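You operate a simulated robot arm through the tools that you are given. There is no shell and no other tool. Be economical: measure what you need, move in short steps, check, and stop when the job is done.

You run a simulated two-armed robot. Do the job below in one go: nothing can be reset, and whatever is moved stays where it is left.

Task
On the top of the oak linen table, fold the yellow towel in half, so that its two short edges meet.

The check looks at the end state, three seconds after you hand in, the way a careful person would. Anything else that was tipped, shoved, dropped, spilled or broken makes it a failure. Flat cloth is picked up by pressing the open fingertips on it (5 to 10 N) and closing them slowly along it; thin cloth reads only 2 to 8 mm in the jaws.

Robot
Two 7-joint arms with two-finger parallel grippers on one trunk, on a base that drives. Base frame: it is fixed to the floor where the robot stands at the start and does not move with it; the origin is under the middle of the robot, x ahead of it, y to its left, z up; the surface under the hand at the start is at about z = 0.76. Units: m, rad, N and s.
The left shoulder is at the start at [0.07, 0.163, 1.07], the right one opposite. With the tool pointing down near the work surface each hand reaches from about 0.4 to 0.88 m from the robot's upright axis, wherever it stands, measured 20 degrees to its own side. Places, roughly: top of the oak linen table [0.6, -0.4, 0.8]; yellow towel [0.6, -0.2, 0.8]. Payload 3.43 kg a hand.
Tool frame (each hand has its own): the origin (TCP) lies between the finger pads and is the grasp point; the fingertips stand 0.034 m ahead of it; z points along the fingers, y is the line along which they close. Largest opening 0.128 m; finger width 0.024, thickness 0.012; the body of the gripper, 0.048 by 0.13 m, starts 0.096 m behind the TCP.
Orientation is that of the tool frame in the base frame, as a unit quaternion [w, x, y, z]. With the fingers straight down and closing along the base's y, the tool's x points along the base's -x, its y along +y and its z along -z.

Tools
- The arms move only by the tool move_arm. It takes "left_rows", "right_rows" or both (then of equal length, played together; a hand with none holds still); each is a list of rows, each a list of 7 numbers: the shift along the tool's x, y, z in units of 30 mm (1.0 is 30 mm), then the turn, a rotation vector about the tool's x, y, z in units of 8 degrees (1.0 is 8 degrees), then the finger opening in m, from 0 to 0.128. In form: [[x, y, z, wx, wy, wz, claw], ...]. A call has 1 to 8 rows; each row shifts and turns the commanded pose from where the row before left it, along the tool's axes as they then stand. A call with a number of a shift or a turn outside -1 to 1 is refused whole. Rows are played at 5 a second. More than 0.05 m and 0.15 rad between two rows, or a gripper value outside its range, and nothing of the call is played. Where a pose cannot be reached the arm comes as near as it can. A force on the tool above 40 N (or 10 N above the force at the start of the call, whichever is more), or a blocked arm, ends the call early, and 0.2 s more pass. Each finger travels about 0.153 m/s and halts on what it meets, pressing with about 37 N; the grip force reading is that of the motor and also rises with nothing between the fingers. The clock runs only during rows and for 0.2 s after the last one: add rows that do not move to give the fingers time. The reply holds the time, the measured pose of the TCP, the force on the tool along the base axes, the opening and the grip force, in the units named above and with some noise, with the torque about the TCP (base axes, N m) and any sound that the robot's microphone picked up.
- Cameras (640 x 400 px; columns grow to the right, rows downward): "scene" is now at [0.1391, -0.0423, 1.2888]; the picture's right is [-0.34, -0.94, 0.00], its down [-0.65, 0.23, -0.73] and it looks along [0.68, -0.25, -0.69] (base axes); focal length 251 px, centre (320, 200). "left" rides on the left gripper at [0.076, 0.011, -0.16] in its tool frame; the picture's right is [-0.15, 0.99, 0.00], its down [-0.88, -0.13, -0.46] and it looks along [-0.45, -0.07, 0.89] (tool axes); focal length 234 px, centre (320, 200). "right" rides on the right gripper at [0.076, -0.011, -0.16] in its tool frame; the picture's right is [0.15, 0.99, 0.00], its down [-0.88, 0.13, -0.46] and it looks along [-0.45, 0.07, 0.89] (tool axes); focal length 234 px, centre (320, 200). There is no depth. A picture from a camera that has moved, and an enlarged one, comes with that camera's place and axes in the base frame and with its lens. The place of the scene camera against the robot may be out by one fixed shift of up to 0.025 m in any direction.
- camera(camera): a new picture of that camera. The clock stands still meanwhile.
- move_column(by): slides the trunk up (or, below 0, down) by that many m; the arms and the scene camera ride with it, the base frame stays. It gives what a move gives, with no picture.
- steer(legs): drives the robot by 1 to 6 legs, each [ahead, left, turn to the left] in m, m and rad, along the robot's own axes; the way and the turn of a leg run together, so that a leg with both is an arc; at most 1.5 m and 3.142 rad a leg. The arms and the cameras ride along, it lands a little off, and it stops where it bumps. It gives what a move gives.
- head_to(pan, tilt): turns the head with the scene camera to pan (to the left, within 1.501 rad either way) and tilt (down, from -0.506 to 1.204), counted from straight ahead of the robot. It gives what a move gives.
- zoom(camera, box): a new picture of the part [left, top, right, bottom] of that camera's present view, enlarged. The clock stands still meanwhile.
- hand_in(): hands the job in; it is judged then, once.

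Go step by step. Nothing tells you exact positions but the pictures and the camera data: compare them with the known pose of the tool, close in by small moves and look again before you grip or let go. The budget is 120 turns and 108 pictures, counting those below and the enlarged ones. Unless the task says otherwise, let go and move clear before handing in, and close with one line.

The tools are called as a command line: name --argument value ..., lists and objects as JSON in quotes. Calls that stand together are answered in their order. move_arm: Moves the arms, as the interface text tells. Its arguments: {"type":"object","properties":{"left_rows":{"type":"array","items":{"type":"array","items":{"type":"number"}}},"right_rows":{"type":"array","items":{"type":"array","items":{"type":"number"}}}},"required":[]} The other tools are called the same way: move_column (by) slides the trunk up or down; steer (legs) drives the base; head_to (pan, tilt) turns the head that bears the scene camera; camera (camera) takes a picture; zoom (camera, box) takes an enlarged picture of a part of a camera's view; hand_in () hands the job in.

At the start:

```text
time: 0.0
left_tcp_pos: [0.6535, 0.0407, 0.9336]
left_tool_rot: [0.0, 0.0, 1.0, 0.0]
left_contact_force: [0.6, -0.4, 0.6]
left_ft_torque: [-0.01, 0.04, -0.02]
left_opening: 0.1282
left_finger_force: 0.0
right_tcp_pos: [0.5174, -0.4971, 0.9828]
right_tool_rot: [0.0, 0.0, 1.0, 0.0]
right_contact_force: [0.4, 1.0, 0.2]
right_ft_torque: [0.0, 0.02, 0.0]
right_opening: 0.1282
right_finger_force: 0.2
trunk travel left (down, up): [-0.55, 0.39]
robot x, y, heading: [0.0033, 0.0001, -0.005]
head pan, tilt: [-0.347, 0.759]
```

scene: 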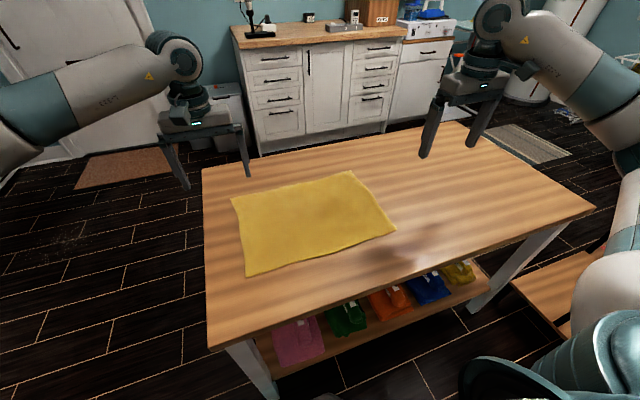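
right: 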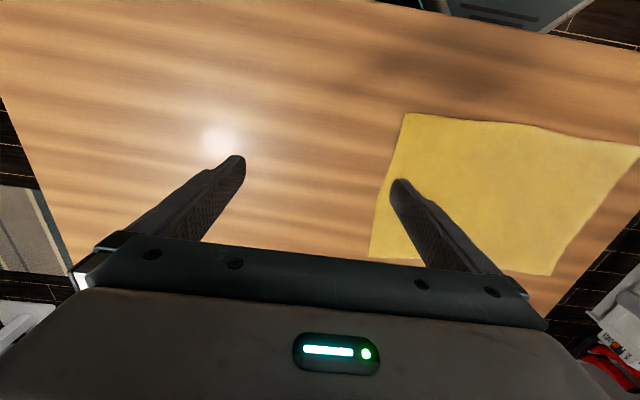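
left: 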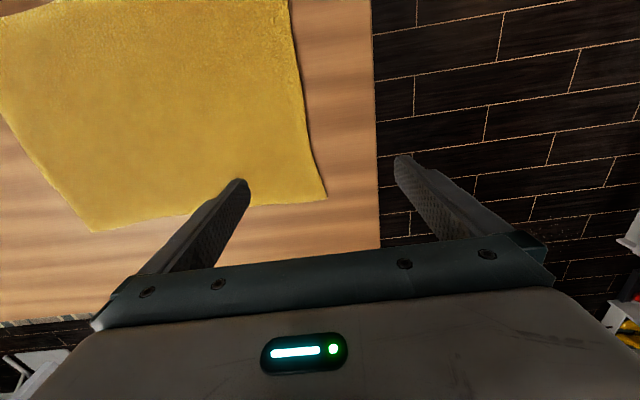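

The towel lies with its long side along y, at about x 0.46–0.745 and y −0.37–0.035. I'll shift the base to the right so that both hands reach both short edges, then fold the left edge onto the right one.

steer --legs '[[0, -0.2, 0]]'

head_to --pan 0.0 --tilt 0.85

camera --camera "scene"

camera --camera "left"

```text
time: 1.6
left_tcp_pos: [0.6517, -0.1577, 0.9323]
left_tool_rot: [0.0, -0.001, 1.0, 0.0]
left_contact_force: [0.2, -0.5, 0.3]
left_ft_torque: [0.03, 0.01, -0.01]
left_opening: 0.1281
left_finger_force: 0.1
right_tcp_pos: [0.5167, -0.694, 0.9819]
right_tool_rot: [0.0, -0.002, 1.0, 0.001]
right_contact_force: [0.6, -0.9, -0.4]
right_ft_torque: [0.02, -0.01, 0.02]
right_opening: 0.1282
right_finger_force: 0.0
trunk travel left (down, up): [-0.55, 0.39]
robot x, y, heading: [0.0009, -0.1947, 0.005]
head pan, tilt: [-0.347, 0.759]
```

```text
time: 2.4
left_tcp_pos: [0.6528, -0.1571, 0.9325]
left_tool_rot: [0.0, -0.001, 1.0, -0.001]
left_contact_force: [-0.1, -0.3, -0.4]
left_ft_torque: [-0.04, -0.03, 0.03]
left_opening: 0.128
left_finger_force: 0.0
right_tcp_pos: [0.5173, -0.6944, 0.9834]
right_tool_rot: [0.001, 0.0, 1.0, 0.0]
right_contact_force: [0.4, 0.7, 0.4]
right_ft_torque: [-0.02, 0.01, 0.03]
right_opening: 0.1282
right_finger_force: 0.0
trunk travel left (down, up): [-0.55, 0.39]
robot x, y, heading: [0.0022, -0.1995, -0.001]
head pan, tilt: [0.0, 0.85]
```

```text
104 pictures are left
camera scene: at [0.1398, -0.212, 1.2815], right [0.0, -1.0, 0.0], down [-0.75, 0.0, -0.66], along [0.66, 0.0, -0.75], focal length 251 px, centre (320, 200)
```

scene: 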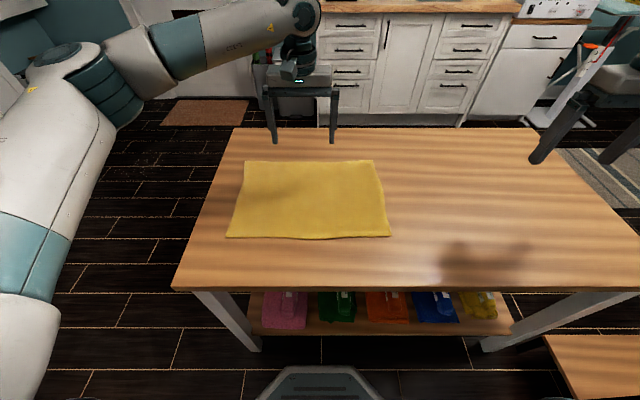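

```text
103 pictures are left
camera left: at [0.5772, -0.1457, 1.0937], right [0.14, 0.99, 0.0], down [0.88, -0.13, 0.46], along [0.45, -0.07, -0.89], focal length 234 px, centre (320, 200)
```

left: 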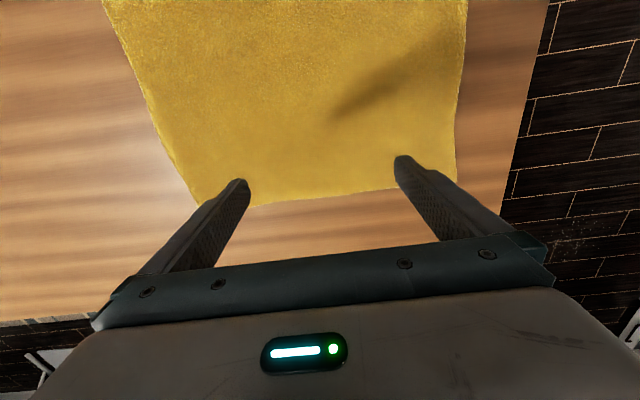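

The scene camera reads about 0.02 m too far ahead of the wrist camera, so I'm using the wrist values. Both hands now move over the left short edge: left to the far corner, right to the near corner.

move_arm --left_rows '[[-0.29, 0.65, 0.3, 0, 0, 0, 0.1], [-0.29, 0.65, 0.3, 0, 0, 0, 0.08], [-0.29, 0.65, 0.3, 0, 0, 0, 0.06], [-0.29, 0.65, 0.3, 0, 0, 0, 0.04], [-0.29, 0.65, 0.3, 0, 0, 0, 0.04], [-0.29, 0.65, 0.3, 0, 0, 0, 0.04], [-0.29, 0.65, 0.3, 0, 0, 0, 0.04], [-0.29, 0.65, 0.3, 0, 0, 0, 0.04]]' --right_rows '[[0.055, 0.964, 0.17, 0, 0, 0, 0.1], [0.055, 0.964, 0.17, 0, 0, 0, 0.08], [0.055, 0.964, 0.17, 0, 0, 0, 0.06], [0.055, 0.964, 0.17, 0, 0, 0, 0.04], [0.055, 0.964, 0.17, 0, 0, 0, 0.04], [0.055, 0.964, 0.17, 0, 0, 0, 0.04], [0.055, 0.964, 0.17, 0, 0, 0, 0.04], [0.055, 0.964, 0.17, 0, 0, 0, 0.04]]'

move_arm --right_rows '[[0.055, 0.964, 0.17, 0, 0, 0, 0.04], [0.055, 0.964, 0.17, 0, 0, 0, 0.04], [0.055, 0.964, 0.17, 0, 0, 0, 0.04], [0.055, 0.964, 0.17, 0, 0, 0, 0.04], [0.055, 0.964, 0.17, 0, 0, 0, 0.04], [0.055, 0.964, 0.17, 0, 0, 0, 0.04], [0.055, 0.964, 0.17, 0, 0, 0, 0.04], [0.055, 0.964, 0.17, 0, 0, 0, 0.04]]'

camera --camera "scene"

camera --camera "left"

```text
time: 4.2
left_tcp_pos: [0.7235, 0.0008, 0.8602]
left_tool_rot: [-0.002, 0.0, 1.0, 0.0]
left_contact_force: [0.4, -0.3, 0.3]
left_ft_torque: [-0.03, -0.04, 0.03]
left_opening: 0.0398
left_finger_force: 0.0
right_tcp_pos: [0.5058, -0.4608, 0.9421]
right_tool_rot: [-0.001, -0.001, 1.0, 0.0]
right_contact_force: [-0.3, 0.4, -0.2]
right_ft_torque: [0.01, 0.0, -0.01]
right_opening: 0.0397
right_finger_force: 0.2
trunk travel left (down, up): [-0.55, 0.39]
robot x, y, heading: [0.0005, -0.1983, 0.006]
head pan, tilt: [0.0, 0.85]
```

```text
time: 6.0
left_tcp_pos: [0.7223, 0.0001, 0.861]
left_tool_rot: [0.0, 0.0, 1.0, -0.001]
left_contact_force: [-0.4, 1.3, -0.1]
left_ft_torque: [-0.02, -0.01, 0.02]
left_opening: 0.0399
left_finger_force: 0.0
right_tcp_pos: [0.4912, -0.23, 0.9004]
right_tool_rot: [0.0, -0.001, 1.0, 0.001]
right_contact_force: [-0.4, -0.2, 0.3]
right_ft_torque: [-0.03, 0.01, 0.02]
right_opening: 0.0397
right_finger_force: 0.1
trunk travel left (down, up): [-0.55, 0.39]
robot x, y, heading: [0.0003, -0.2016, 0.003]
head pan, tilt: [0.0, 0.85]
```

```text
102 pictures are left
camera scene: at [0.1401, -0.211, 1.2815], right [0.0, -1.0, 0.0], down [-0.75, 0.0, -0.66], along [0.66, 0.0, -0.75], focal length 251 px, centre (320, 200)
```

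scene: 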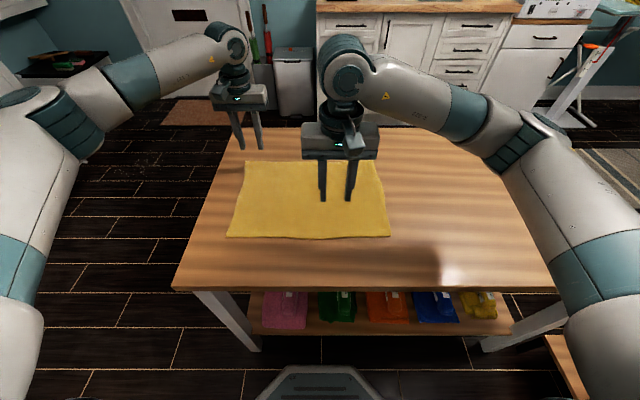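

```text
101 pictures are left
camera left: at [0.6473, 0.0109, 1.022], right [0.15, 0.99, 0.0], down [0.88, -0.13, 0.46], along [0.45, -0.07, -0.89], focal length 234 px, centre (320, 200)
```

left: 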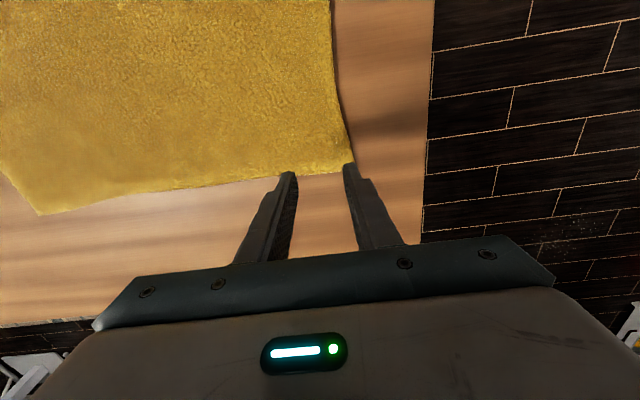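

The far-left corner is at about (0.740, 0.038), so the left hand is right. The right hand continues toward the near-left corner.

move_arm --right_rows '[[0.055, 0.94, 0.15, 0, 0, 0, 0.04], [0.055, 0.94, 0.15, 0, 0, 0, 0.04], [0.055, 0.94, 0.15, 0, 0, 0, 0.04], [0.055, 0.94, 0.15, 0, 0, 0, 0.04], [0.055, 0.94, 0.15, 0, 0, 0, 0.04], [0.055, 0.94, 0.15, 0, 0, 0, 0.04], [0.055, 0.94, 0.15, 0, 0, 0, 0.04], [0.055, 0.94, 0.15, 0, 0, 0, 0.04]]'

camera --camera "right"

camera --camera "scene"

```text
time: 7.8
left_tcp_pos: [0.7231, 0.0, 0.8613]
left_tool_rot: [0.0, 0.0, 1.0, -0.002]
left_contact_force: [-0.4, -0.3, 0.5]
left_ft_torque: [-0.03, 0.03, -0.01]
left_opening: 0.0398
left_finger_force: 0.1
right_tcp_pos: [0.4781, -0.0056, 0.8665]
right_tool_rot: [0.0, 0.0, 1.0, -0.001]
right_contact_force: [0.2, -0.1, 0.5]
right_ft_torque: [-0.01, -0.04, 0.02]
right_opening: 0.0397
right_finger_force: 0.0
trunk travel left (down, up): [-0.55, 0.39]
robot x, y, heading: [0.0001, -0.199, 0.001]
head pan, tilt: [0.0, 0.85]
```

```text
100 pictures are left
camera right: at [0.4021, -0.0174, 1.0253], right [-0.15, 0.99, 0.0], down [0.88, 0.13, 0.46], along [0.45, 0.07, -0.89], focal length 234 px, centre (320, 200)
```

right: 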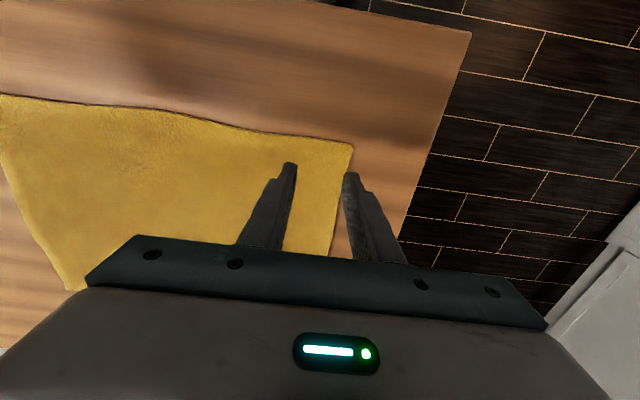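

```text
99 pictures are left
camera scene: at [0.1397, -0.2109, 1.2815], right [0.0, -1.0, 0.0], down [-0.75, 0.0, -0.66], along [0.66, 0.0, -0.75], focal length 251 px, centre (320, 200)
```

scene: 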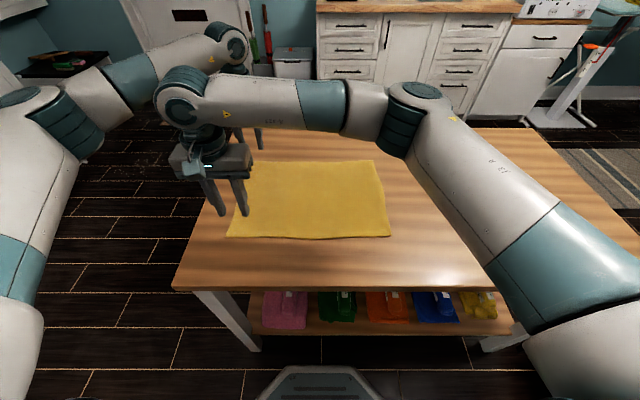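

Both hands are over their corners (near one at about (0.460, 0.029)). I lower them to just above the cloth.

move_arm --left_rows '[[0, 0, 0.6, 0, 0, 0, 0.04], [0, 0, 0.6, 0, 0, 0, 0.04], [0, 0, 0.4, 0, 0, 0, 0.04], [0, 0, 0.3, 0, 0, 0, 0.04], [0, 0, 0, 0, 0, 0, 0.04]]' --right_rows '[[0, 0, 0.6, 0, 0, 0, 0.04], [0, 0, 0.6, 0, 0, 0, 0.04], [0, 0, 0.5, 0, 0, 0, 0.04], [0, 0, 0.37, 0, 0, 0, 0.04], [0, 0, 0, 0, 0, 0, 0.04]]'

camera --camera "right"

camera --camera "left"

```text
time: 9.0
left_tcp_pos: [0.7216, -0.001, 0.8035]
left_tool_rot: [0.0, -0.001, 1.0, 0.0]
left_contact_force: [-1.1, 0.2, 0.8]
left_ft_torque: [0.04, 0.04, -0.01]
left_opening: 0.04
left_finger_force: 0.1
right_tcp_pos: [0.4783, -0.0063, 0.8033]
right_tool_rot: [0.0, -0.001, 1.0, 0.0]
right_contact_force: [-0.1, 0.4, 0.1]
right_ft_torque: [-0.01, -0.02, 0.01]
right_opening: 0.04
right_finger_force: 0.1
trunk travel left (down, up): [-0.55, 0.39]
robot x, y, heading: [-0.0054, -0.1978, 0.001]
head pan, tilt: [0.0, 0.85]
```

```text
98 pictures are left
camera right: at [0.4025, -0.0181, 0.963], right [-0.15, 0.99, 0.0], down [0.88, 0.13, 0.46], along [0.45, 0.07, -0.89], focal length 234 px, centre (320, 200)
```

right: 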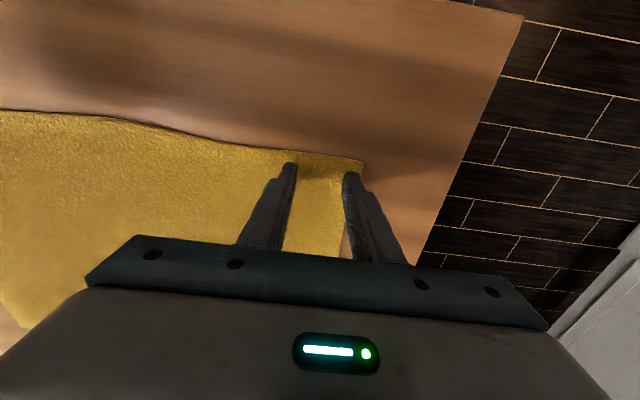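

```text
97 pictures are left
camera left: at [0.6459, 0.0099, 0.965], right [0.15, 0.99, 0.0], down [0.88, -0.13, 0.46], along [0.45, -0.07, -0.89], focal length 234 px, centre (320, 200)
```

left: 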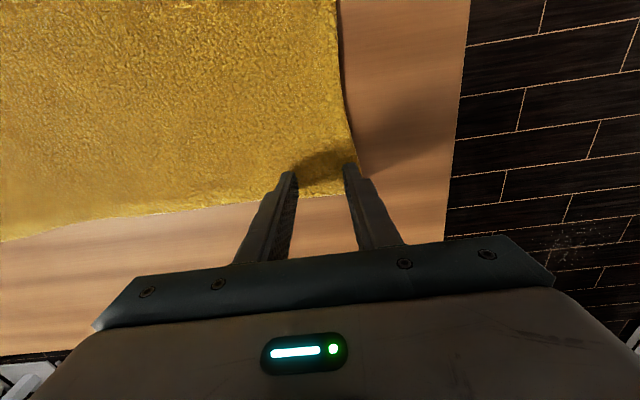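

The outer fingers sit nearly on the hem, so I shift both inward a few millimetres. Then I lower carefully until contact.

move_arm --left_rows '[[0, -0.2, 0, 0, 0, 0, 0.04], [0, 0, 0.1, 0, 0, 0, 0.04], [0, 0, 0.1, 0, 0, 0, 0.04], [0, 0, 0.07, 0, 0, 0, 0.04], [0, 0, 0, 0, 0, 0, 0.04]]' --right_rows '[[0, -0.3, 0, 0, 0, 0, 0.04], [0, 0, 0.1, 0, 0, 0, 0.04], [0, 0, 0.1, 0, 0, 0, 0.04], [0, 0, 0.07, 0, 0, 0, 0.04], [0, 0, 0, 0, 0, 0, 0.04]]'

```text
time: 10.2
left_tcp_pos: [0.7226, -0.0059, 0.7975]
left_tool_rot: [0.001, -0.001, 1.0, 0.0]
left_contact_force: [2.4, 1.1, 7.3]
left_ft_torque: [0.05, -0.07, -0.02]
left_opening: 0.0396
left_finger_force: 0.1
right_tcp_pos: [0.4782, -0.0146, 0.7969]
right_tool_rot: [0.002, 0.0, 1.0, 0.001]
right_contact_force: [3.6, 0.5, 15.6]
right_ft_torque: [0.01, -0.15, 0.0]
right_opening: 0.0396
right_finger_force: 0.1
trunk travel left (down, up): [-0.55, 0.39]
robot x, y, heading: [-0.0, -0.1968, 0.006]
head pan, tilt: [0.0, 0.85]
```

Contact: left 7 N, right 15 N. I ease the right up a little and close both slowly.

move_arm --left_rows '[[0, 0, 0, 0, 0, 0, 0.04], [0, 0, 0, 0, 0, 0, 0.036], [0, 0, 0, 0, 0, 0, 0.032], [0, 0, 0, 0, 0, 0, 0.028], [0, 0, 0, 0, 0, 0, 0.024], [0, 0, 0, 0, 0, 0, 0.02]]' --right_rows '[[0, 0, -0.04, 0, 0, 0, 0.04], [0, 0, 0, 0, 0, 0, 0.036], [0, 0, 0, 0, 0, 0, 0.032], [0, 0, 0, 0, 0, 0, 0.028], [0, 0, 0, 0, 0, 0, 0.024], [0, 0, 0, 0, 0, 0, 0.02]]'

camera --camera "right"

camera --camera "left"

```text
time: 11.6
left_tcp_pos: [0.7204, -0.0063, 0.7982]
left_tool_rot: [0.002, -0.001, 1.0, 0.001]
left_contact_force: [-1.3, -0.7, 12.5]
left_ft_torque: [-0.03, 0.03, 0.02]
left_opening: 0.0182
left_finger_force: 0.2
right_tcp_pos: [0.4764, -0.0156, 0.7968]
right_tool_rot: [0.001, -0.002, 1.0, 0.0]
right_contact_force: [-0.2, 0.5, 9.7]
right_ft_torque: [-0.03, 0.01, 0.03]
right_opening: 0.019
right_finger_force: 0.1
trunk travel left (down, up): [-0.55, 0.39]
robot x, y, heading: [-0.0007, -0.1964, -0.001]
head pan, tilt: [0.0, 0.85]
```

```text
96 pictures are left
camera right: at [0.4008, -0.0277, 0.9566], right [-0.15, 0.99, 0.0], down [0.88, 0.13, 0.46], along [0.45, 0.07, -0.89], focal length 234 px, centre (320, 200)
```

right: 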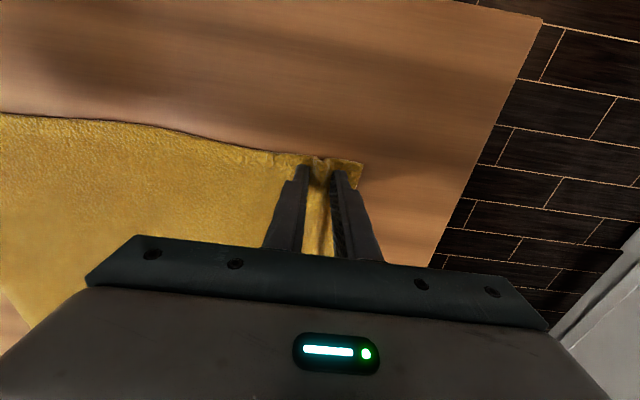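

```text
95 pictures are left
camera left: at [0.6449, 0.0038, 0.9582], right [0.15, 0.99, 0.0], down [0.88, -0.13, 0.46], along [0.45, -0.07, -0.89], focal length 234 px, centre (320, 200)
```

left: 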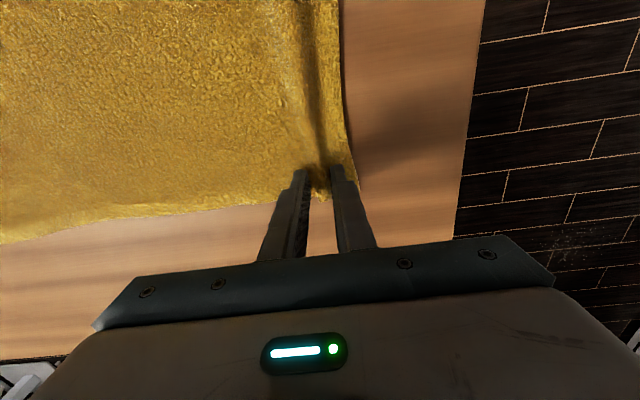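

The cloth is bunching nicely between both pairs of fingers. I finish closing.

move_arm --left_rows '[[0, 0, 0, 0, 0, 0, 0.016], [0, 0, 0, 0, 0, 0, 0.012], [0, 0, 0, 0, 0, 0, 0.008], [0, 0, 0, 0, 0, 0, 0.004], [0, 0, 0, 0, 0, 0, 0], [0, 0, 0, 0, 0, 0, 0]]' --right_rows '[[0, 0, 0, 0, 0, 0, 0.016], [0, 0, 0, 0, 0, 0, 0.012], [0, 0, 0, 0, 0, 0, 0.008], [0, 0, 0, 0, 0, 0, 0.004], [0, 0, 0, 0, 0, 0, 0], [0, 0, 0, 0, 0, 0, 0]]'

camera --camera "right"

camera --camera "left"

```text
time: 13.0
left_tcp_pos: [0.7205, -0.0079, 0.7961]
left_tool_rot: [0.001, 0.0, 1.0, 0.0]
left_contact_force: [-1.2, 0.1, 13.6]
left_ft_torque: [0.02, 0.02, 0.03]
left_opening: 0.0053
left_finger_force: 36.9
right_tcp_pos: [0.477, -0.0156, 0.7968]
right_tool_rot: [0.001, -0.001, 1.0, 0.0]
right_contact_force: [1.3, 0.5, 7.6]
right_ft_torque: [0.03, -0.06, -0.02]
right_opening: 0.0042
right_finger_force: 37.0
trunk travel left (down, up): [-0.55, 0.39]
robot x, y, heading: [-0.0008, -0.2011, 0.001]
head pan, tilt: [0.0, 0.85]
```

```text
94 pictures are left
camera right: at [0.401, -0.0276, 0.9567], right [-0.15, 0.99, 0.0], down [0.88, 0.13, 0.46], along [0.45, 0.07, -0.89], focal length 234 px, centre (320, 200)
```

right: 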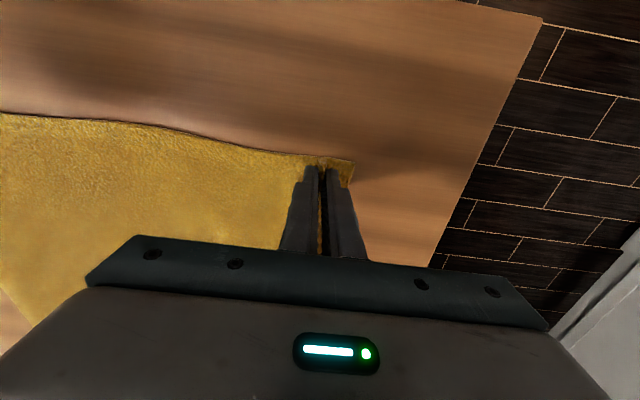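

```text
93 pictures are left
camera left: at [0.645, 0.0039, 0.9581], right [0.14, 0.99, 0.0], down [0.88, -0.13, 0.46], along [0.45, -0.07, -0.89], focal length 234 px, centre (320, 200)
```

left: 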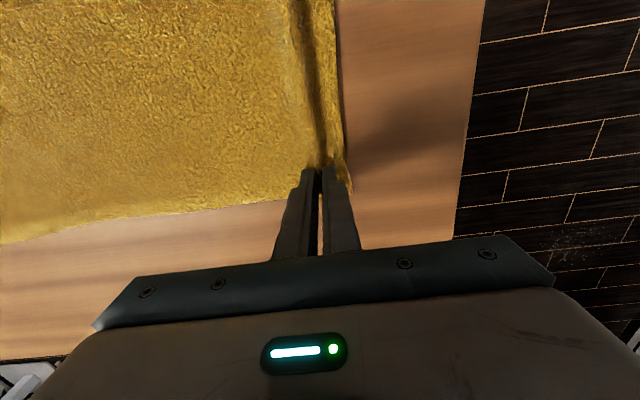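

Both hold the cloth, but a ~2 cm tail lies outside the pinch and would tuck over when the edge is laid down. I open slowly to spread it again, lift clear, and look, then regrip right at the hem.

move_arm --left_rows '[[0, 0, 0, 0, 0, 0, 0.01], [0, 0, 0, 0, 0, 0, 0.02], [0, 0, 0, 0, 0, 0, 0.03], [0, 0, 0, 0, 0, 0, 0.04], [0, 0, 0, 0, 0, 0, 0.046], [0, 0, -0.4, 0, 0, 0, 0.046], [0, 0, -0.4, 0, 0, 0, 0.046], [0, 0, 0, 0, 0, 0, 0.04]]' --right_rows '[[0, 0, 0, 0, 0, 0, 0.01], [0, 0, 0, 0, 0, 0, 0.02], [0, 0, 0, 0, 0, 0, 0.03], [0, 0, 0, 0, 0, 0, 0.04], [0, 0, 0, 0, 0, 0, 0.046], [0, 0, -0.4, 0, 0, 0, 0.046], [0, 0, -0.4, 0, 0, 0, 0.046], [0, 0, 0, 0, 0, 0, 0.04]]'

camera --camera "right"

camera --camera "left"

```text
time: 14.8
left_tcp_pos: [0.7213, -0.0065, 0.8189]
left_tool_rot: [0.0, -0.001, 1.0, 0.001]
left_contact_force: [-0.2, -0.2, -0.5]
left_ft_torque: [-0.01, 0.02, 0.0]
left_opening: 0.0401
left_finger_force: 0.0
right_tcp_pos: [0.4779, -0.0157, 0.8189]
right_tool_rot: [0.0, -0.001, 1.0, 0.0]
right_contact_force: [-0.3, -0.4, 0.2]
right_ft_torque: [0.01, 0.02, -0.03]
right_opening: 0.0401
right_finger_force: 0.1
trunk travel left (down, up): [-0.55, 0.39]
robot x, y, heading: [0.0002, -0.1973, -0.002]
head pan, tilt: [0.0, 0.85]
```

```text
92 pictures are left
camera right: at [0.4033, -0.0272, 0.9792], right [-0.15, 0.99, 0.0], down [0.88, 0.13, 0.45], along [0.45, 0.07, -0.89], focal length 234 px, centre (320, 200)
```

right: 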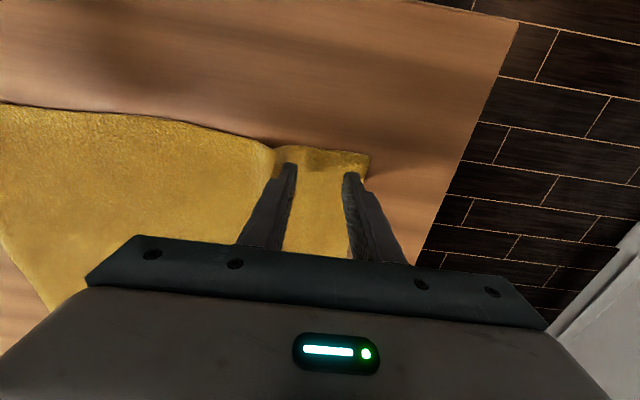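

```text
91 pictures are left
camera left: at [0.6468, 0.0047, 0.9802], right [0.15, 0.99, 0.0], down [0.88, -0.13, 0.45], along [0.45, -0.07, -0.89], focal length 234 px, centre (320, 200)
```

left: 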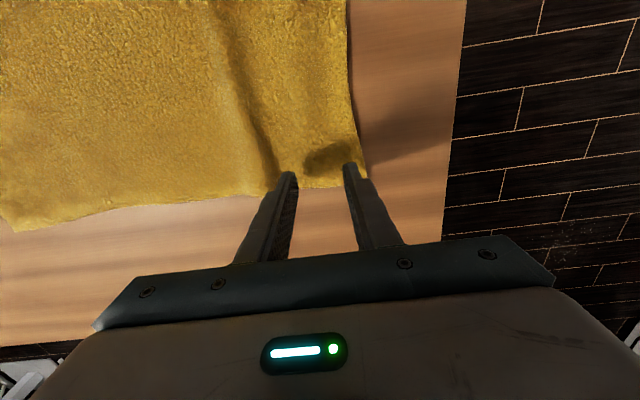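

The cloth spread back flat. I shift outward so the outer finger stands just off the hem, narrow to 0.02 and press down.

move_arm --left_rows '[[0, 0.6, 0, 0, 0, 0, 0.03], [0, 0.62, 0, 0, 0, 0, 0.02], [0, 0, 0.35, 0, 0, 0, 0.02], [0, 0, 0.2, 0, 0, 0, 0.02], [0, 0, 0, 0, 0, 0, 0.02]]' --right_rows '[[0, 0.64, 0, 0, 0, 0, 0.03], [0, 0.65, 0, 0, 0, 0, 0.02], [0, 0, 0.35, 0, 0, 0, 0.02], [0, 0, 0.2, 0, 0, 0, 0.02], [0, 0, 0, 0, 0, 0, 0.02]]'

zoom --camera "right" --box '[220, 80, 460, 230]'

zoom --camera "left" --box '[220, 80, 460, 230]'

```text
time: 16.0
left_tcp_pos: [0.7224, 0.0307, 0.8035]
left_tool_rot: [0.0, -0.001, 1.0, 0.0]
left_contact_force: [0.4, -0.5, 0.4]
left_ft_torque: [0.02, 0.01, 0.01]
left_opening: 0.0202
left_finger_force: 0.2
right_tcp_pos: [0.4779, 0.0229, 0.8034]
right_tool_rot: [0.0, -0.001, 1.0, -0.001]
right_contact_force: [-0.1, 0.3, -0.5]
right_ft_torque: [0.05, 0.05, 0.02]
right_opening: 0.02
right_finger_force: 0.1
trunk travel left (down, up): [-0.55, 0.39]
robot x, y, heading: [0.0015, -0.1959, -0.001]
head pan, tilt: [0.0, 0.85]
```

```text
2.67 times, centred on (340, 155) of right
camera zoom: at [0.4023, 0.0109, 0.9631], right [-0.15, 0.99, 0.0], down [0.88, 0.13, 0.46], along [0.45, 0.07, -0.89], focal length 624 px, centre (267, 320)
```

zoom: 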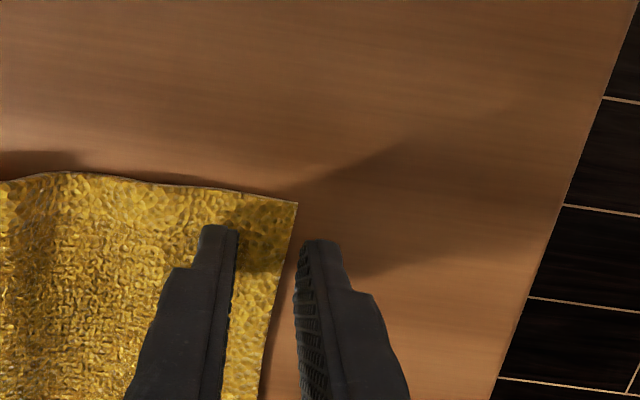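

```text
2.67 times, centred on (340, 155) of left
camera zoom: at [0.6467, 0.0414, 0.9639], right [0.14, 0.99, 0.0], down [0.88, -0.13, 0.46], along [0.45, -0.07, -0.89], focal length 624 px, centre (267, 320)
```

zoom: 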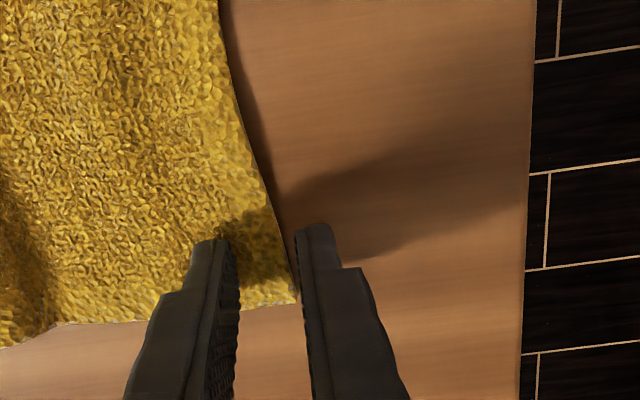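

The geometry is as intended. I press down and close slowly.

move_arm --left_rows '[[0.25, 0, 0, 0, 0, 0, 0.02], [0, 0, 0.15, 0, 0, 0, 0.02], [0, 0, 0.12, 0, 0, 0, 0.02], [0, 0, 0, 0, 0, 0, 0.02]]' --right_rows '[[0, 0, 0, 0, 0, 0, 0.02], [0, 0, 0.15, 0, 0, 0, 0.02], [0, 0, 0.08, 0, 0, 0, 0.02], [0, 0, 0, 0, 0, 0, 0.02]]'

```text
time: 17.0
left_tcp_pos: [0.7151, 0.0304, 0.7962]
left_tool_rot: [0.002, -0.001, 1.0, 0.0]
left_contact_force: [2.1, 2.5, 12.4]
left_ft_torque: [-0.13, -0.05, 0.04]
left_opening: 0.0195
left_finger_force: 0.1
right_tcp_pos: [0.4764, 0.0228, 0.7976]
right_tool_rot: [0.001, -0.001, 1.0, -0.001]
right_contact_force: [1.6, -0.7, 3.8]
right_ft_torque: [-0.04, -0.05, 0.02]
right_opening: 0.0199
right_finger_force: 0.1
trunk travel left (down, up): [-0.55, 0.39]
robot x, y, heading: [0.0036, -0.1966, 0.001]
head pan, tilt: [0.0, 0.85]
```

move_arm --left_rows '[[0, 0, -0.02, 0, 0, 0, 0.017], [0, 0, 0, 0, 0, 0, 0.014], [0, 0, 0, 0, 0, 0, 0.011], [0, 0, 0, 0, 0, 0, 0.008], [0, 0, 0, 0, 0, 0, 0.005], [0, 0, 0, 0, 0, 0, 0.002], [0, 0, 0, 0, 0, 0, 0], [0, 0, 0, 0, 0, 0, 0]]' --right_rows '[[0, 0, 0.06, 0, 0, 0, 0.017], [0, 0, 0, 0, 0, 0, 0.014], [0, 0, 0, 0, 0, 0, 0.011], [0, 0, 0, 0, 0, 0, 0.008], [0, 0, 0, 0, 0, 0, 0.005], [0, 0, 0, 0, 0, 0, 0.002], [0, 0, 0, 0, 0, 0, 0], [0, 0, 0, 0, 0, 0, 0]]'

zoom --camera "right" --box '[220, 80, 460, 230]'

zoom --camera "left" --box '[220, 80, 460, 230]'

```text
time: 18.8
left_tcp_pos: [0.7116, 0.029, 0.7984]
left_tool_rot: [0.001, -0.001, 1.0, 0.0]
left_contact_force: [1.3, -1.8, 13.6]
left_ft_torque: [-0.15, -0.05, -0.02]
left_opening: 0.003
left_finger_force: 36.7
right_tcp_pos: [0.4764, 0.0209, 0.796]
right_tool_rot: [0.001, -0.001, 1.0, 0.001]
right_contact_force: [1.0, -2.6, 21.6]
right_ft_torque: [-0.22, -0.04, 0.03]
right_opening: 0.0031
right_finger_force: 36.9
trunk travel left (down, up): [-0.55, 0.39]
robot x, y, heading: [0.0001, -0.1991, 0.004]
head pan, tilt: [0.0, 0.85]
```

```text
2.67 times, centred on (340, 155) of right
camera zoom: at [0.4002, 0.0099, 0.9561], right [-0.15, 0.99, 0.0], down [0.88, 0.13, 0.46], along [0.45, 0.07, -0.89], focal length 624 px, centre (267, 320)
```

zoom: 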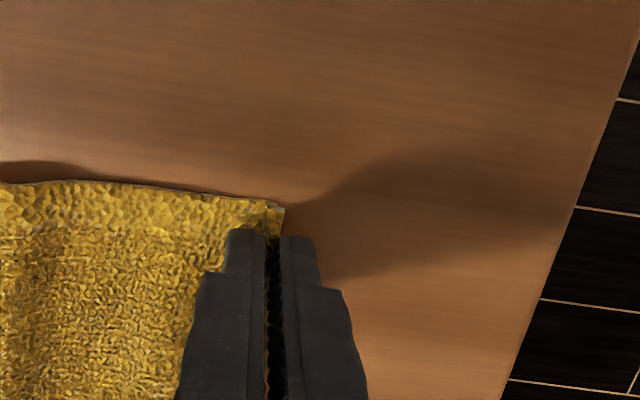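

```text
2.67 times, centred on (340, 155) of left
camera zoom: at [0.6367, 0.0396, 0.9591], right [0.15, 0.99, 0.0], down [0.88, -0.13, 0.46], along [0.45, -0.07, -0.89], focal length 624 px, centre (267, 320)
```

zoom: 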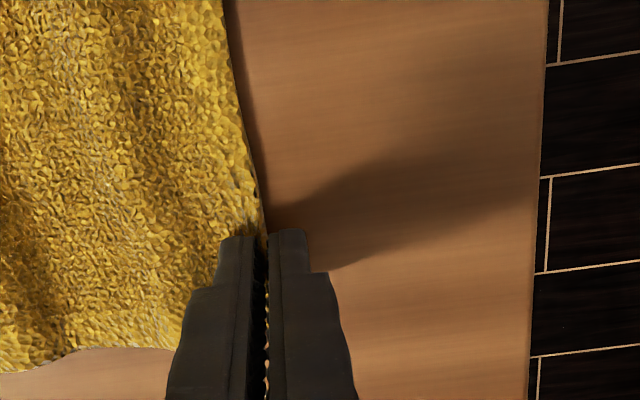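

Both hold a thin pinch (3 mm) right at the hem. I lift slightly and check.

move_arm --left_rows '[[0, -0.1, -0.4, 0, 0, 0, 0], [0, -0.2, -0.6, 0, 0, 0, 0], [0, -0.4, -0.7, 0, 0, 0, 0], [0, 0, 0, 0, 0, 0, 0]]' --right_rows '[[0, -0.1, -0.4, 0, 0, 0, 0], [0, -0.2, -0.6, 0, 0, 0, 0], [0, -0.4, -0.7, 0, 0, 0, 0], [0, 0, 0, 0, 0, 0, 0]]'

camera --camera "scene"

camera --camera "left"

camera --camera "right"

```text
time: 19.8
left_tcp_pos: [0.7143, 0.0075, 0.8458]
left_tool_rot: [-0.001, -0.001, 1.0, 0.0]
left_contact_force: [-0.9, 0.2, -0.7]
left_ft_torque: [-0.01, 0.0, -0.02]
left_opening: 0.0024
left_finger_force: 37.5
right_tcp_pos: [0.4785, 0.002, 0.8464]
right_tool_rot: [0.001, -0.001, 1.0, 0.0]
right_contact_force: [0.4, 0.2, 0.3]
right_ft_torque: [0.0, -0.03, 0.01]
right_opening: 0.0029
right_finger_force: 37.2
trunk travel left (down, up): [-0.55, 0.39]
robot x, y, heading: [-0.001, -0.2002, 0.002]
head pan, tilt: [0.0, 0.85]
```

```text
86 pictures are left
camera scene: at [0.14, -0.2112, 1.2814], right [0.0, -1.0, 0.0], down [-0.75, 0.0, -0.66], along [0.66, 0.0, -0.75], focal length 251 px, centre (320, 200)
```

scene: 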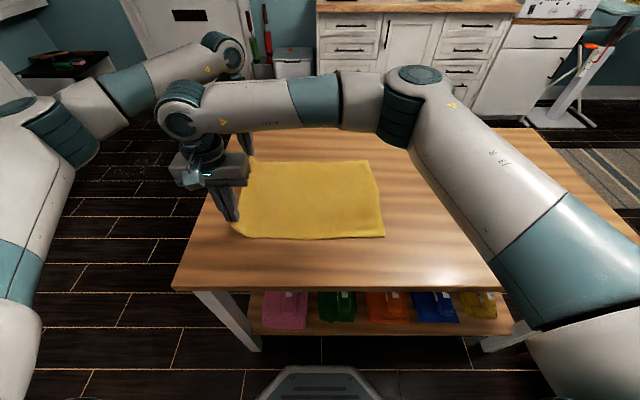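

```text
85 pictures are left
camera left: at [0.6384, 0.0203, 1.0074], right [0.14, 0.99, 0.0], down [0.88, -0.13, 0.45], along [0.45, -0.07, -0.89], focal length 234 px, centre (320, 200)
```

left: 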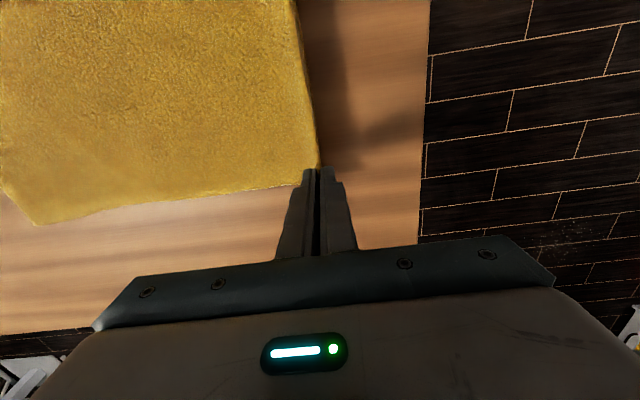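

```text
84 pictures are left
camera right: at [0.403, -0.009, 1.0054], right [-0.15, 0.99, 0.0], down [0.88, 0.13, 0.46], along [0.45, 0.07, -0.89], focal length 234 px, centre (320, 200)
```

right: 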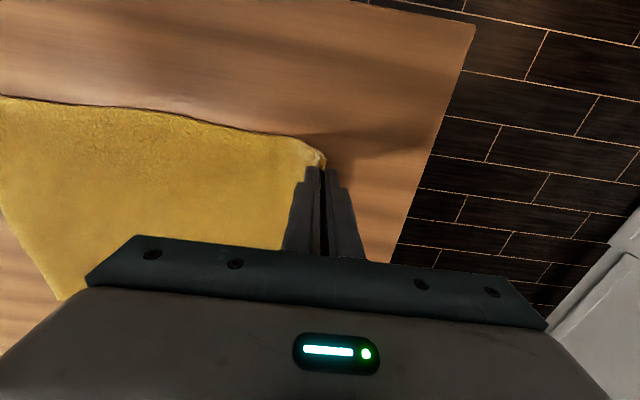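

The hem is held well at both corners. First half of the fold arc: up and toward −y.

move_arm --left_rows '[[0, -0.58, -0.83, 0, 0, 0, 0], [0, -0.58, -0.83, 0, 0, 0, 0], [0, -0.67, -0.44, 0, 0, 0, 0], [0, -0.67, -0.44, 0, 0, 0, 0], [0, -0.67, -0.44, 0, 0, 0, 0], [0, -0.83, -0.22, 0, 0, 0, 0], [0, -0.83, -0.22, 0, 0, 0, 0], [0, -0.83, -0.22, 0, 0, 0, 0]]' --right_rows '[[0, -0.58, -0.83, 0, 0, 0, 0], [0, -0.58, -0.83, 0, 0, 0, 0], [0, -0.67, -0.44, 0, 0, 0, 0], [0, -0.67, -0.44, 0, 0, 0, 0], [0, -0.67, -0.44, 0, 0, 0, 0], [0, -0.83, -0.22, 0, 0, 0, 0], [0, -0.83, -0.22, 0, 0, 0, 0], [0, -0.83, -0.22, 0, 0, 0, 0]]'

camera --camera "scene"

camera --camera "left"

camera --camera "right"

```text
time: 21.6
left_tcp_pos: [0.7136, -0.1637, 0.957]
left_tool_rot: [0.0, -0.001, 1.0, 0.001]
left_contact_force: [0.0, 0.3, 0.8]
left_ft_torque: [0.05, 0.02, 0.0]
left_opening: 0.0024
left_finger_force: 36.7
right_tcp_pos: [0.4768, -0.1686, 0.9546]
right_tool_rot: [0.0, -0.001, 1.0, 0.002]
right_contact_force: [0.2, 0.0, -0.4]
right_ft_torque: [0.03, 0.0, -0.01]
right_opening: 0.0028
right_finger_force: 37.0
trunk travel left (down, up): [-0.55, 0.39]
robot x, y, heading: [-0.0011, -0.1966, 0.003]
head pan, tilt: [0.0, 0.85]
```

```text
83 pictures are left
camera scene: at [0.1397, -0.2143, 1.2815], right [0.0, -1.0, 0.0], down [-0.75, 0.0, -0.66], along [0.66, 0.0, -0.75], focal length 251 px, centre (320, 200)
```

scene: 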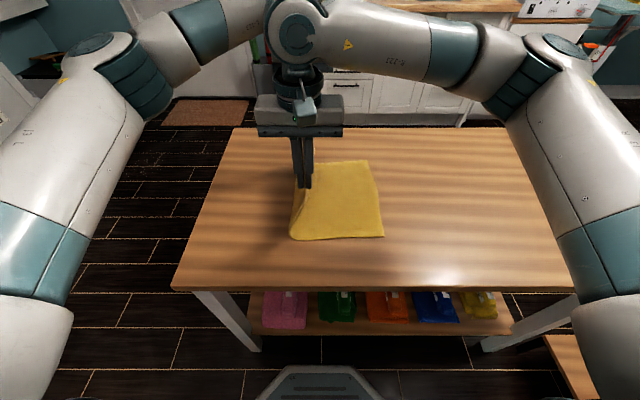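

```text
82 pictures are left
camera left: at [0.6387, -0.1522, 1.1176], right [0.14, 0.99, 0.0], down [0.88, -0.13, 0.46], along [0.45, -0.06, -0.89], focal length 234 px, centre (320, 200)
```

left: 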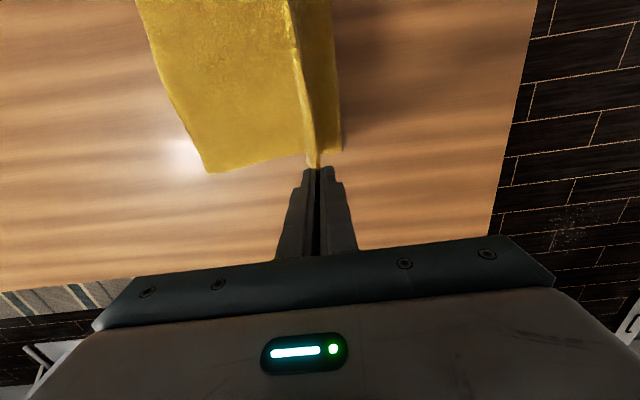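

```text
81 pictures are left
camera right: at [0.4026, -0.1821, 1.1147], right [-0.15, 0.99, 0.0], down [0.88, 0.13, 0.46], along [0.45, 0.07, -0.89], focal length 234 px, centre (320, 200)
```

right: 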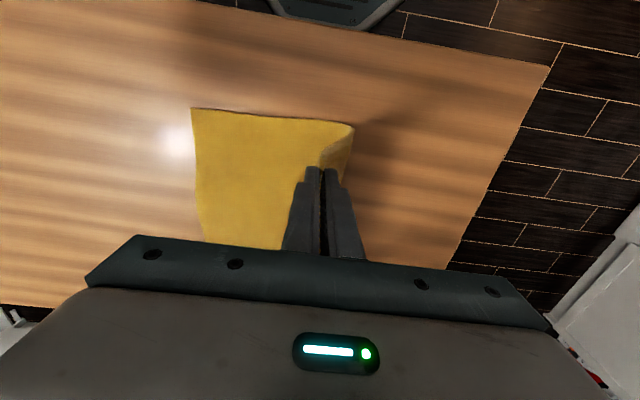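

The fold is forming cleanly; the resting short edge is at about y −0.35. Second half of the arc next, stopping about 5 cm above the table.

move_arm --left_rows '[[0, -0.83, 0.22, 0, 0, 0, 0], [0, -0.83, 0.22, 0, 0, 0, 0], [0, -0.83, 0.22, 0, 0, 0, 0], [0, -0.83, 0.67, 0, 0, 0, 0], [0, -0.83, 0.67, 0, 0, 0, 0], [0, -0.5, 0.75, 0, 0, 0, 0], [0, -0.5, 0.75, 0, 0, 0, 0], [0, 0, 0, 0, 0, 0, 0]]' --right_rows '[[0, -0.83, 0.22, 0, 0, 0, 0], [0, -0.83, 0.22, 0, 0, 0, 0], [0, -0.83, 0.22, 0, 0, 0, 0], [0, -0.83, 0.67, 0, 0, 0, 0], [0, -0.83, 0.67, 0, 0, 0, 0], [0, -0.5, 0.75, 0, 0, 0, 0], [0, -0.5, 0.75, 0, 0, 0, 0], [0, 0, 0, 0, 0, 0, 0]]'

camera --camera "scene"

camera --camera "left"

camera --camera "right"

```text
time: 23.4
left_tcp_pos: [0.7146, -0.3144, 0.8507]
left_tool_rot: [0.0, -0.001, 1.0, -0.001]
left_contact_force: [-0.4, 0.7, 0.2]
left_ft_torque: [0.0, 0.04, -0.01]
left_opening: 0.0021
left_finger_force: 37.1
right_tcp_pos: [0.4779, -0.321, 0.8501]
right_tool_rot: [0.001, -0.001, 1.0, 0.0]
right_contact_force: [1.2, 0.1, -0.6]
right_ft_torque: [-0.01, -0.01, 0.0]
right_opening: 0.0029
right_finger_force: 37.3
trunk travel left (down, up): [-0.55, 0.39]
robot x, y, heading: [0.0009, -0.1987, -0.001]
head pan, tilt: [0.0, 0.85]
```

```text
80 pictures are left
camera scene: at [0.1396, -0.2111, 1.2816], right [0.0, -1.0, 0.0], down [-0.75, 0.0, -0.66], along [0.66, 0.0, -0.75], focal length 251 px, centre (320, 200)
```

scene: 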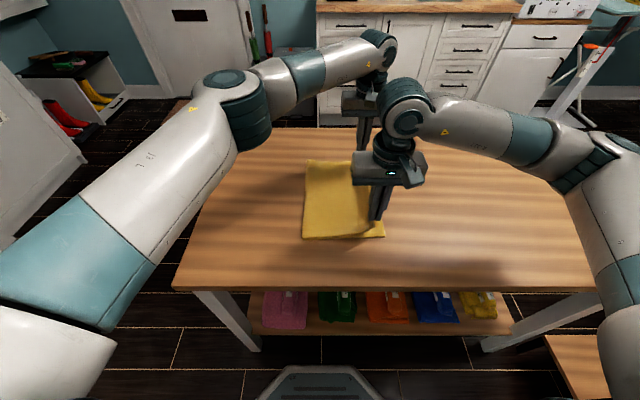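

```text
79 pictures are left
camera left: at [0.6392, -0.3035, 1.0116], right [0.14, 0.99, 0.0], down [0.88, -0.13, 0.46], along [0.45, -0.07, -0.89], focal length 234 px, centre (320, 200)
```

left: 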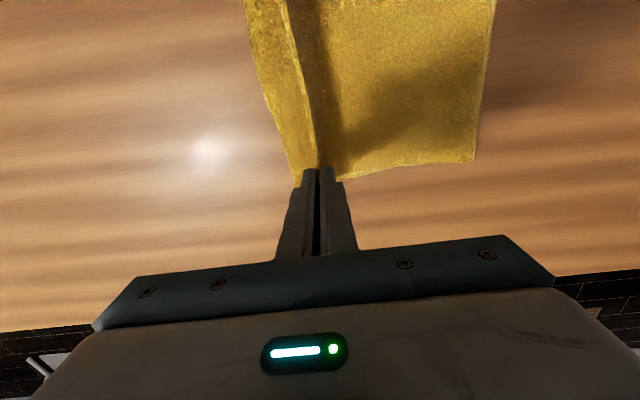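

```text
78 pictures are left
camera right: at [0.4023, -0.3331, 1.0096], right [-0.15, 0.99, 0.0], down [0.88, 0.13, 0.46], along [0.45, 0.07, -0.89], focal length 234 px, centre (320, 200)
```

right: 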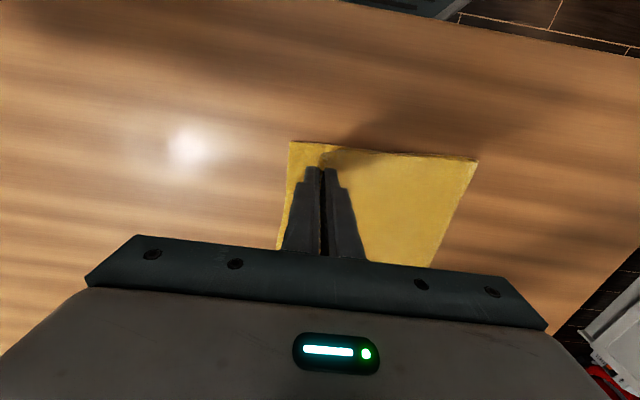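

The lower edge lies at y ≈ −0.348 (far) and −0.355 (near). I lower the held hem onto it.

move_arm --left_rows '[[0, -0.3, 0.5, 0, 0, 0, 0], [0, -0.3, 0.5, 0, 0, 0, 0], [0, -0.2, 0.4, 0, 0, 0, 0], [0, 0, 0.2, 0, 0, 0, 0], [0, 0, 0, 0, 0, 0, 0]]' --right_rows '[[0, -0.3, 0.5, 0, 0, 0, 0], [0, -0.3, 0.5, 0, 0, 0, 0], [0, -0.2, 0.4, 0, 0, 0, 0], [0, 0, 0.2, 0, 0, 0, 0], [0, 0, 0, 0, 0, 0, 0]]'

camera --camera "left"

camera --camera "right"

```text
time: 24.6
left_tcp_pos: [0.714, -0.3412, 0.8041]
left_tool_rot: [0.002, 0.0, 1.0, 0.0]
left_contact_force: [0.3, -2.0, 7.2]
left_ft_torque: [-0.04, -0.02, 0.01]
left_opening: 0.0022
left_finger_force: 36.7
right_tcp_pos: [0.4782, -0.3454, 0.8028]
right_tool_rot: [0.001, -0.001, 1.0, 0.0]
right_contact_force: [0.3, -0.7, 8.4]
right_ft_torque: [-0.02, -0.09, -0.03]
right_opening: 0.0025
right_finger_force: 37.2
trunk travel left (down, up): [-0.55, 0.39]
robot x, y, heading: [-0.003, -0.2002, 0.002]
head pan, tilt: [0.0, 0.85]
```

```text
77 pictures are left
camera left: at [0.6384, -0.329, 0.9651], right [0.15, 0.99, 0.0], down [0.88, -0.13, 0.46], along [0.45, -0.07, -0.89], focal length 234 px, centre (320, 200)
```

left: 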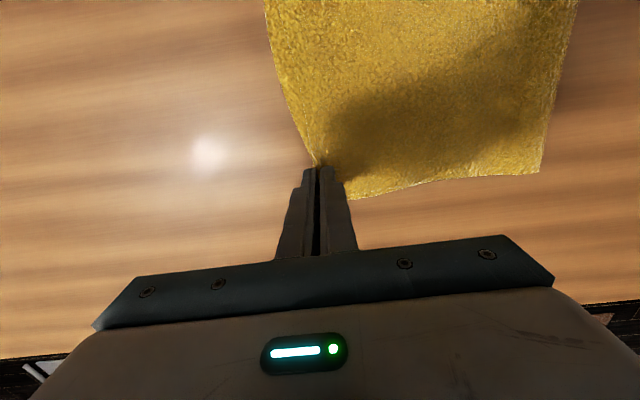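

```text
76 pictures are left
camera right: at [0.402, -0.3585, 0.9628], right [-0.15, 0.99, 0.0], down [0.88, 0.13, 0.46], along [0.45, 0.07, -0.89], focal length 234 px, centre (320, 200)
```

right: 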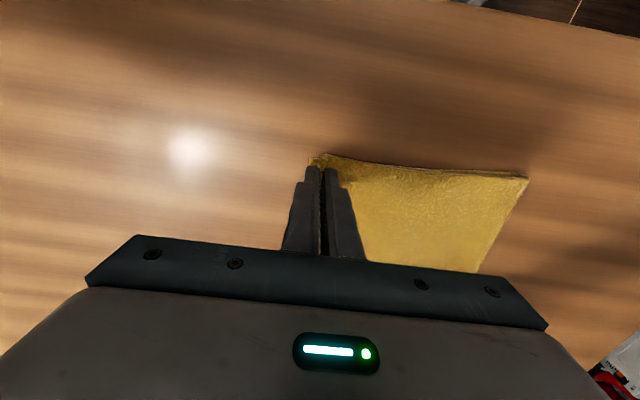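

The hem is down on the lower edge with light contact. I ease off, open and lift straight up.

move_arm --left_rows '[[0, 0, -0.05, 0, 0, 0, 0], [0, 0, 0, 0, 0, 0, 0.006], [0, 0, 0, 0, 0, 0, 0.012], [0, 0, 0, 0, 0, 0, 0.02], [0, 0, -0.3, 0, 0, 0, 0.02], [0, 0, -0.5, 0, 0, 0, 0.02], [0, 0, -0.8, 0, 0, 0, 0.02], [0, 0, -0.8, 0, 0, 0, 0.02]]' --right_rows '[[0, 0, -0.05, 0, 0, 0, 0], [0, 0, 0, 0, 0, 0, 0.006], [0, 0, 0, 0, 0, 0, 0.012], [0, 0, 0, 0, 0, 0, 0.02], [0, 0, -0.3, 0, 0, 0, 0.02], [0, 0, -0.5, 0, 0, 0, 0.02], [0, 0, -0.8, 0, 0, 0, 0.02], [0, 0, -0.8, 0, 0, 0, 0.02]]'

camera --camera "left"

camera --camera "right"

```text
time: 26.4
left_tcp_pos: [0.7148, -0.3396, 0.8779]
left_tool_rot: [0.0, 0.0, 1.0, 0.001]
left_contact_force: [-0.7, 0.7, 0.1]
left_ft_torque: [-0.01, -0.02, -0.03]
left_opening: 0.02
left_finger_force: 0.0
right_tcp_pos: [0.4783, -0.3452, 0.8753]
right_tool_rot: [0.0, -0.002, 1.0, -0.001]
right_contact_force: [-0.1, -0.4, 0.2]
right_ft_torque: [0.06, -0.04, -0.02]
right_opening: 0.0199
right_finger_force: 0.0
trunk travel left (down, up): [-0.55, 0.39]
robot x, y, heading: [0.001, -0.1982, 0.006]
head pan, tilt: [0.0, 0.85]
```

```text
75 pictures are left
camera left: at [0.6385, -0.329, 1.0384], right [0.15, 0.99, 0.0], down [0.88, -0.13, 0.46], along [0.45, -0.07, -0.89], focal length 234 px, centre (320, 200)
```

left: 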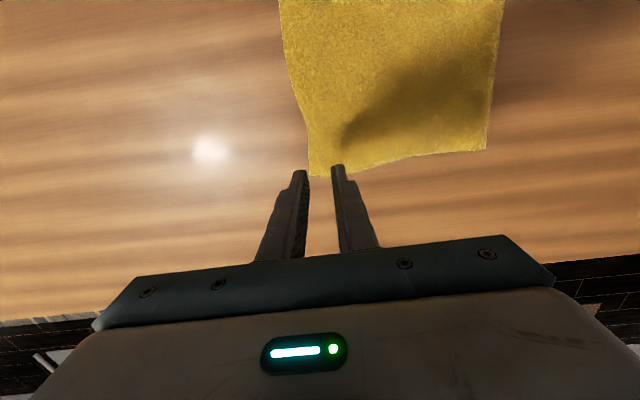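

```text
74 pictures are left
camera right: at [0.4026, -0.3573, 1.0356], right [-0.15, 0.99, 0.0], down [0.88, 0.13, 0.46], along [0.45, 0.07, -0.89], focal length 234 px, centre (320, 200)
```

right: 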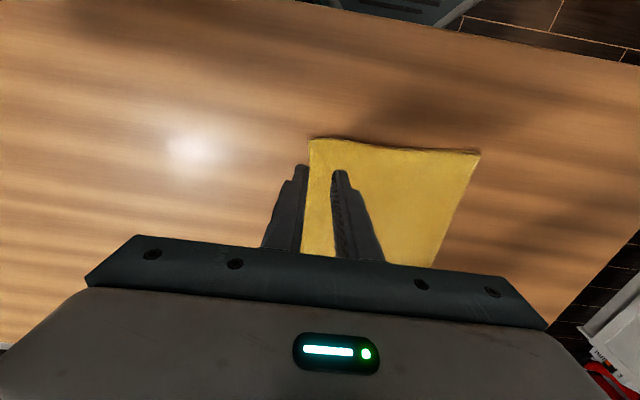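

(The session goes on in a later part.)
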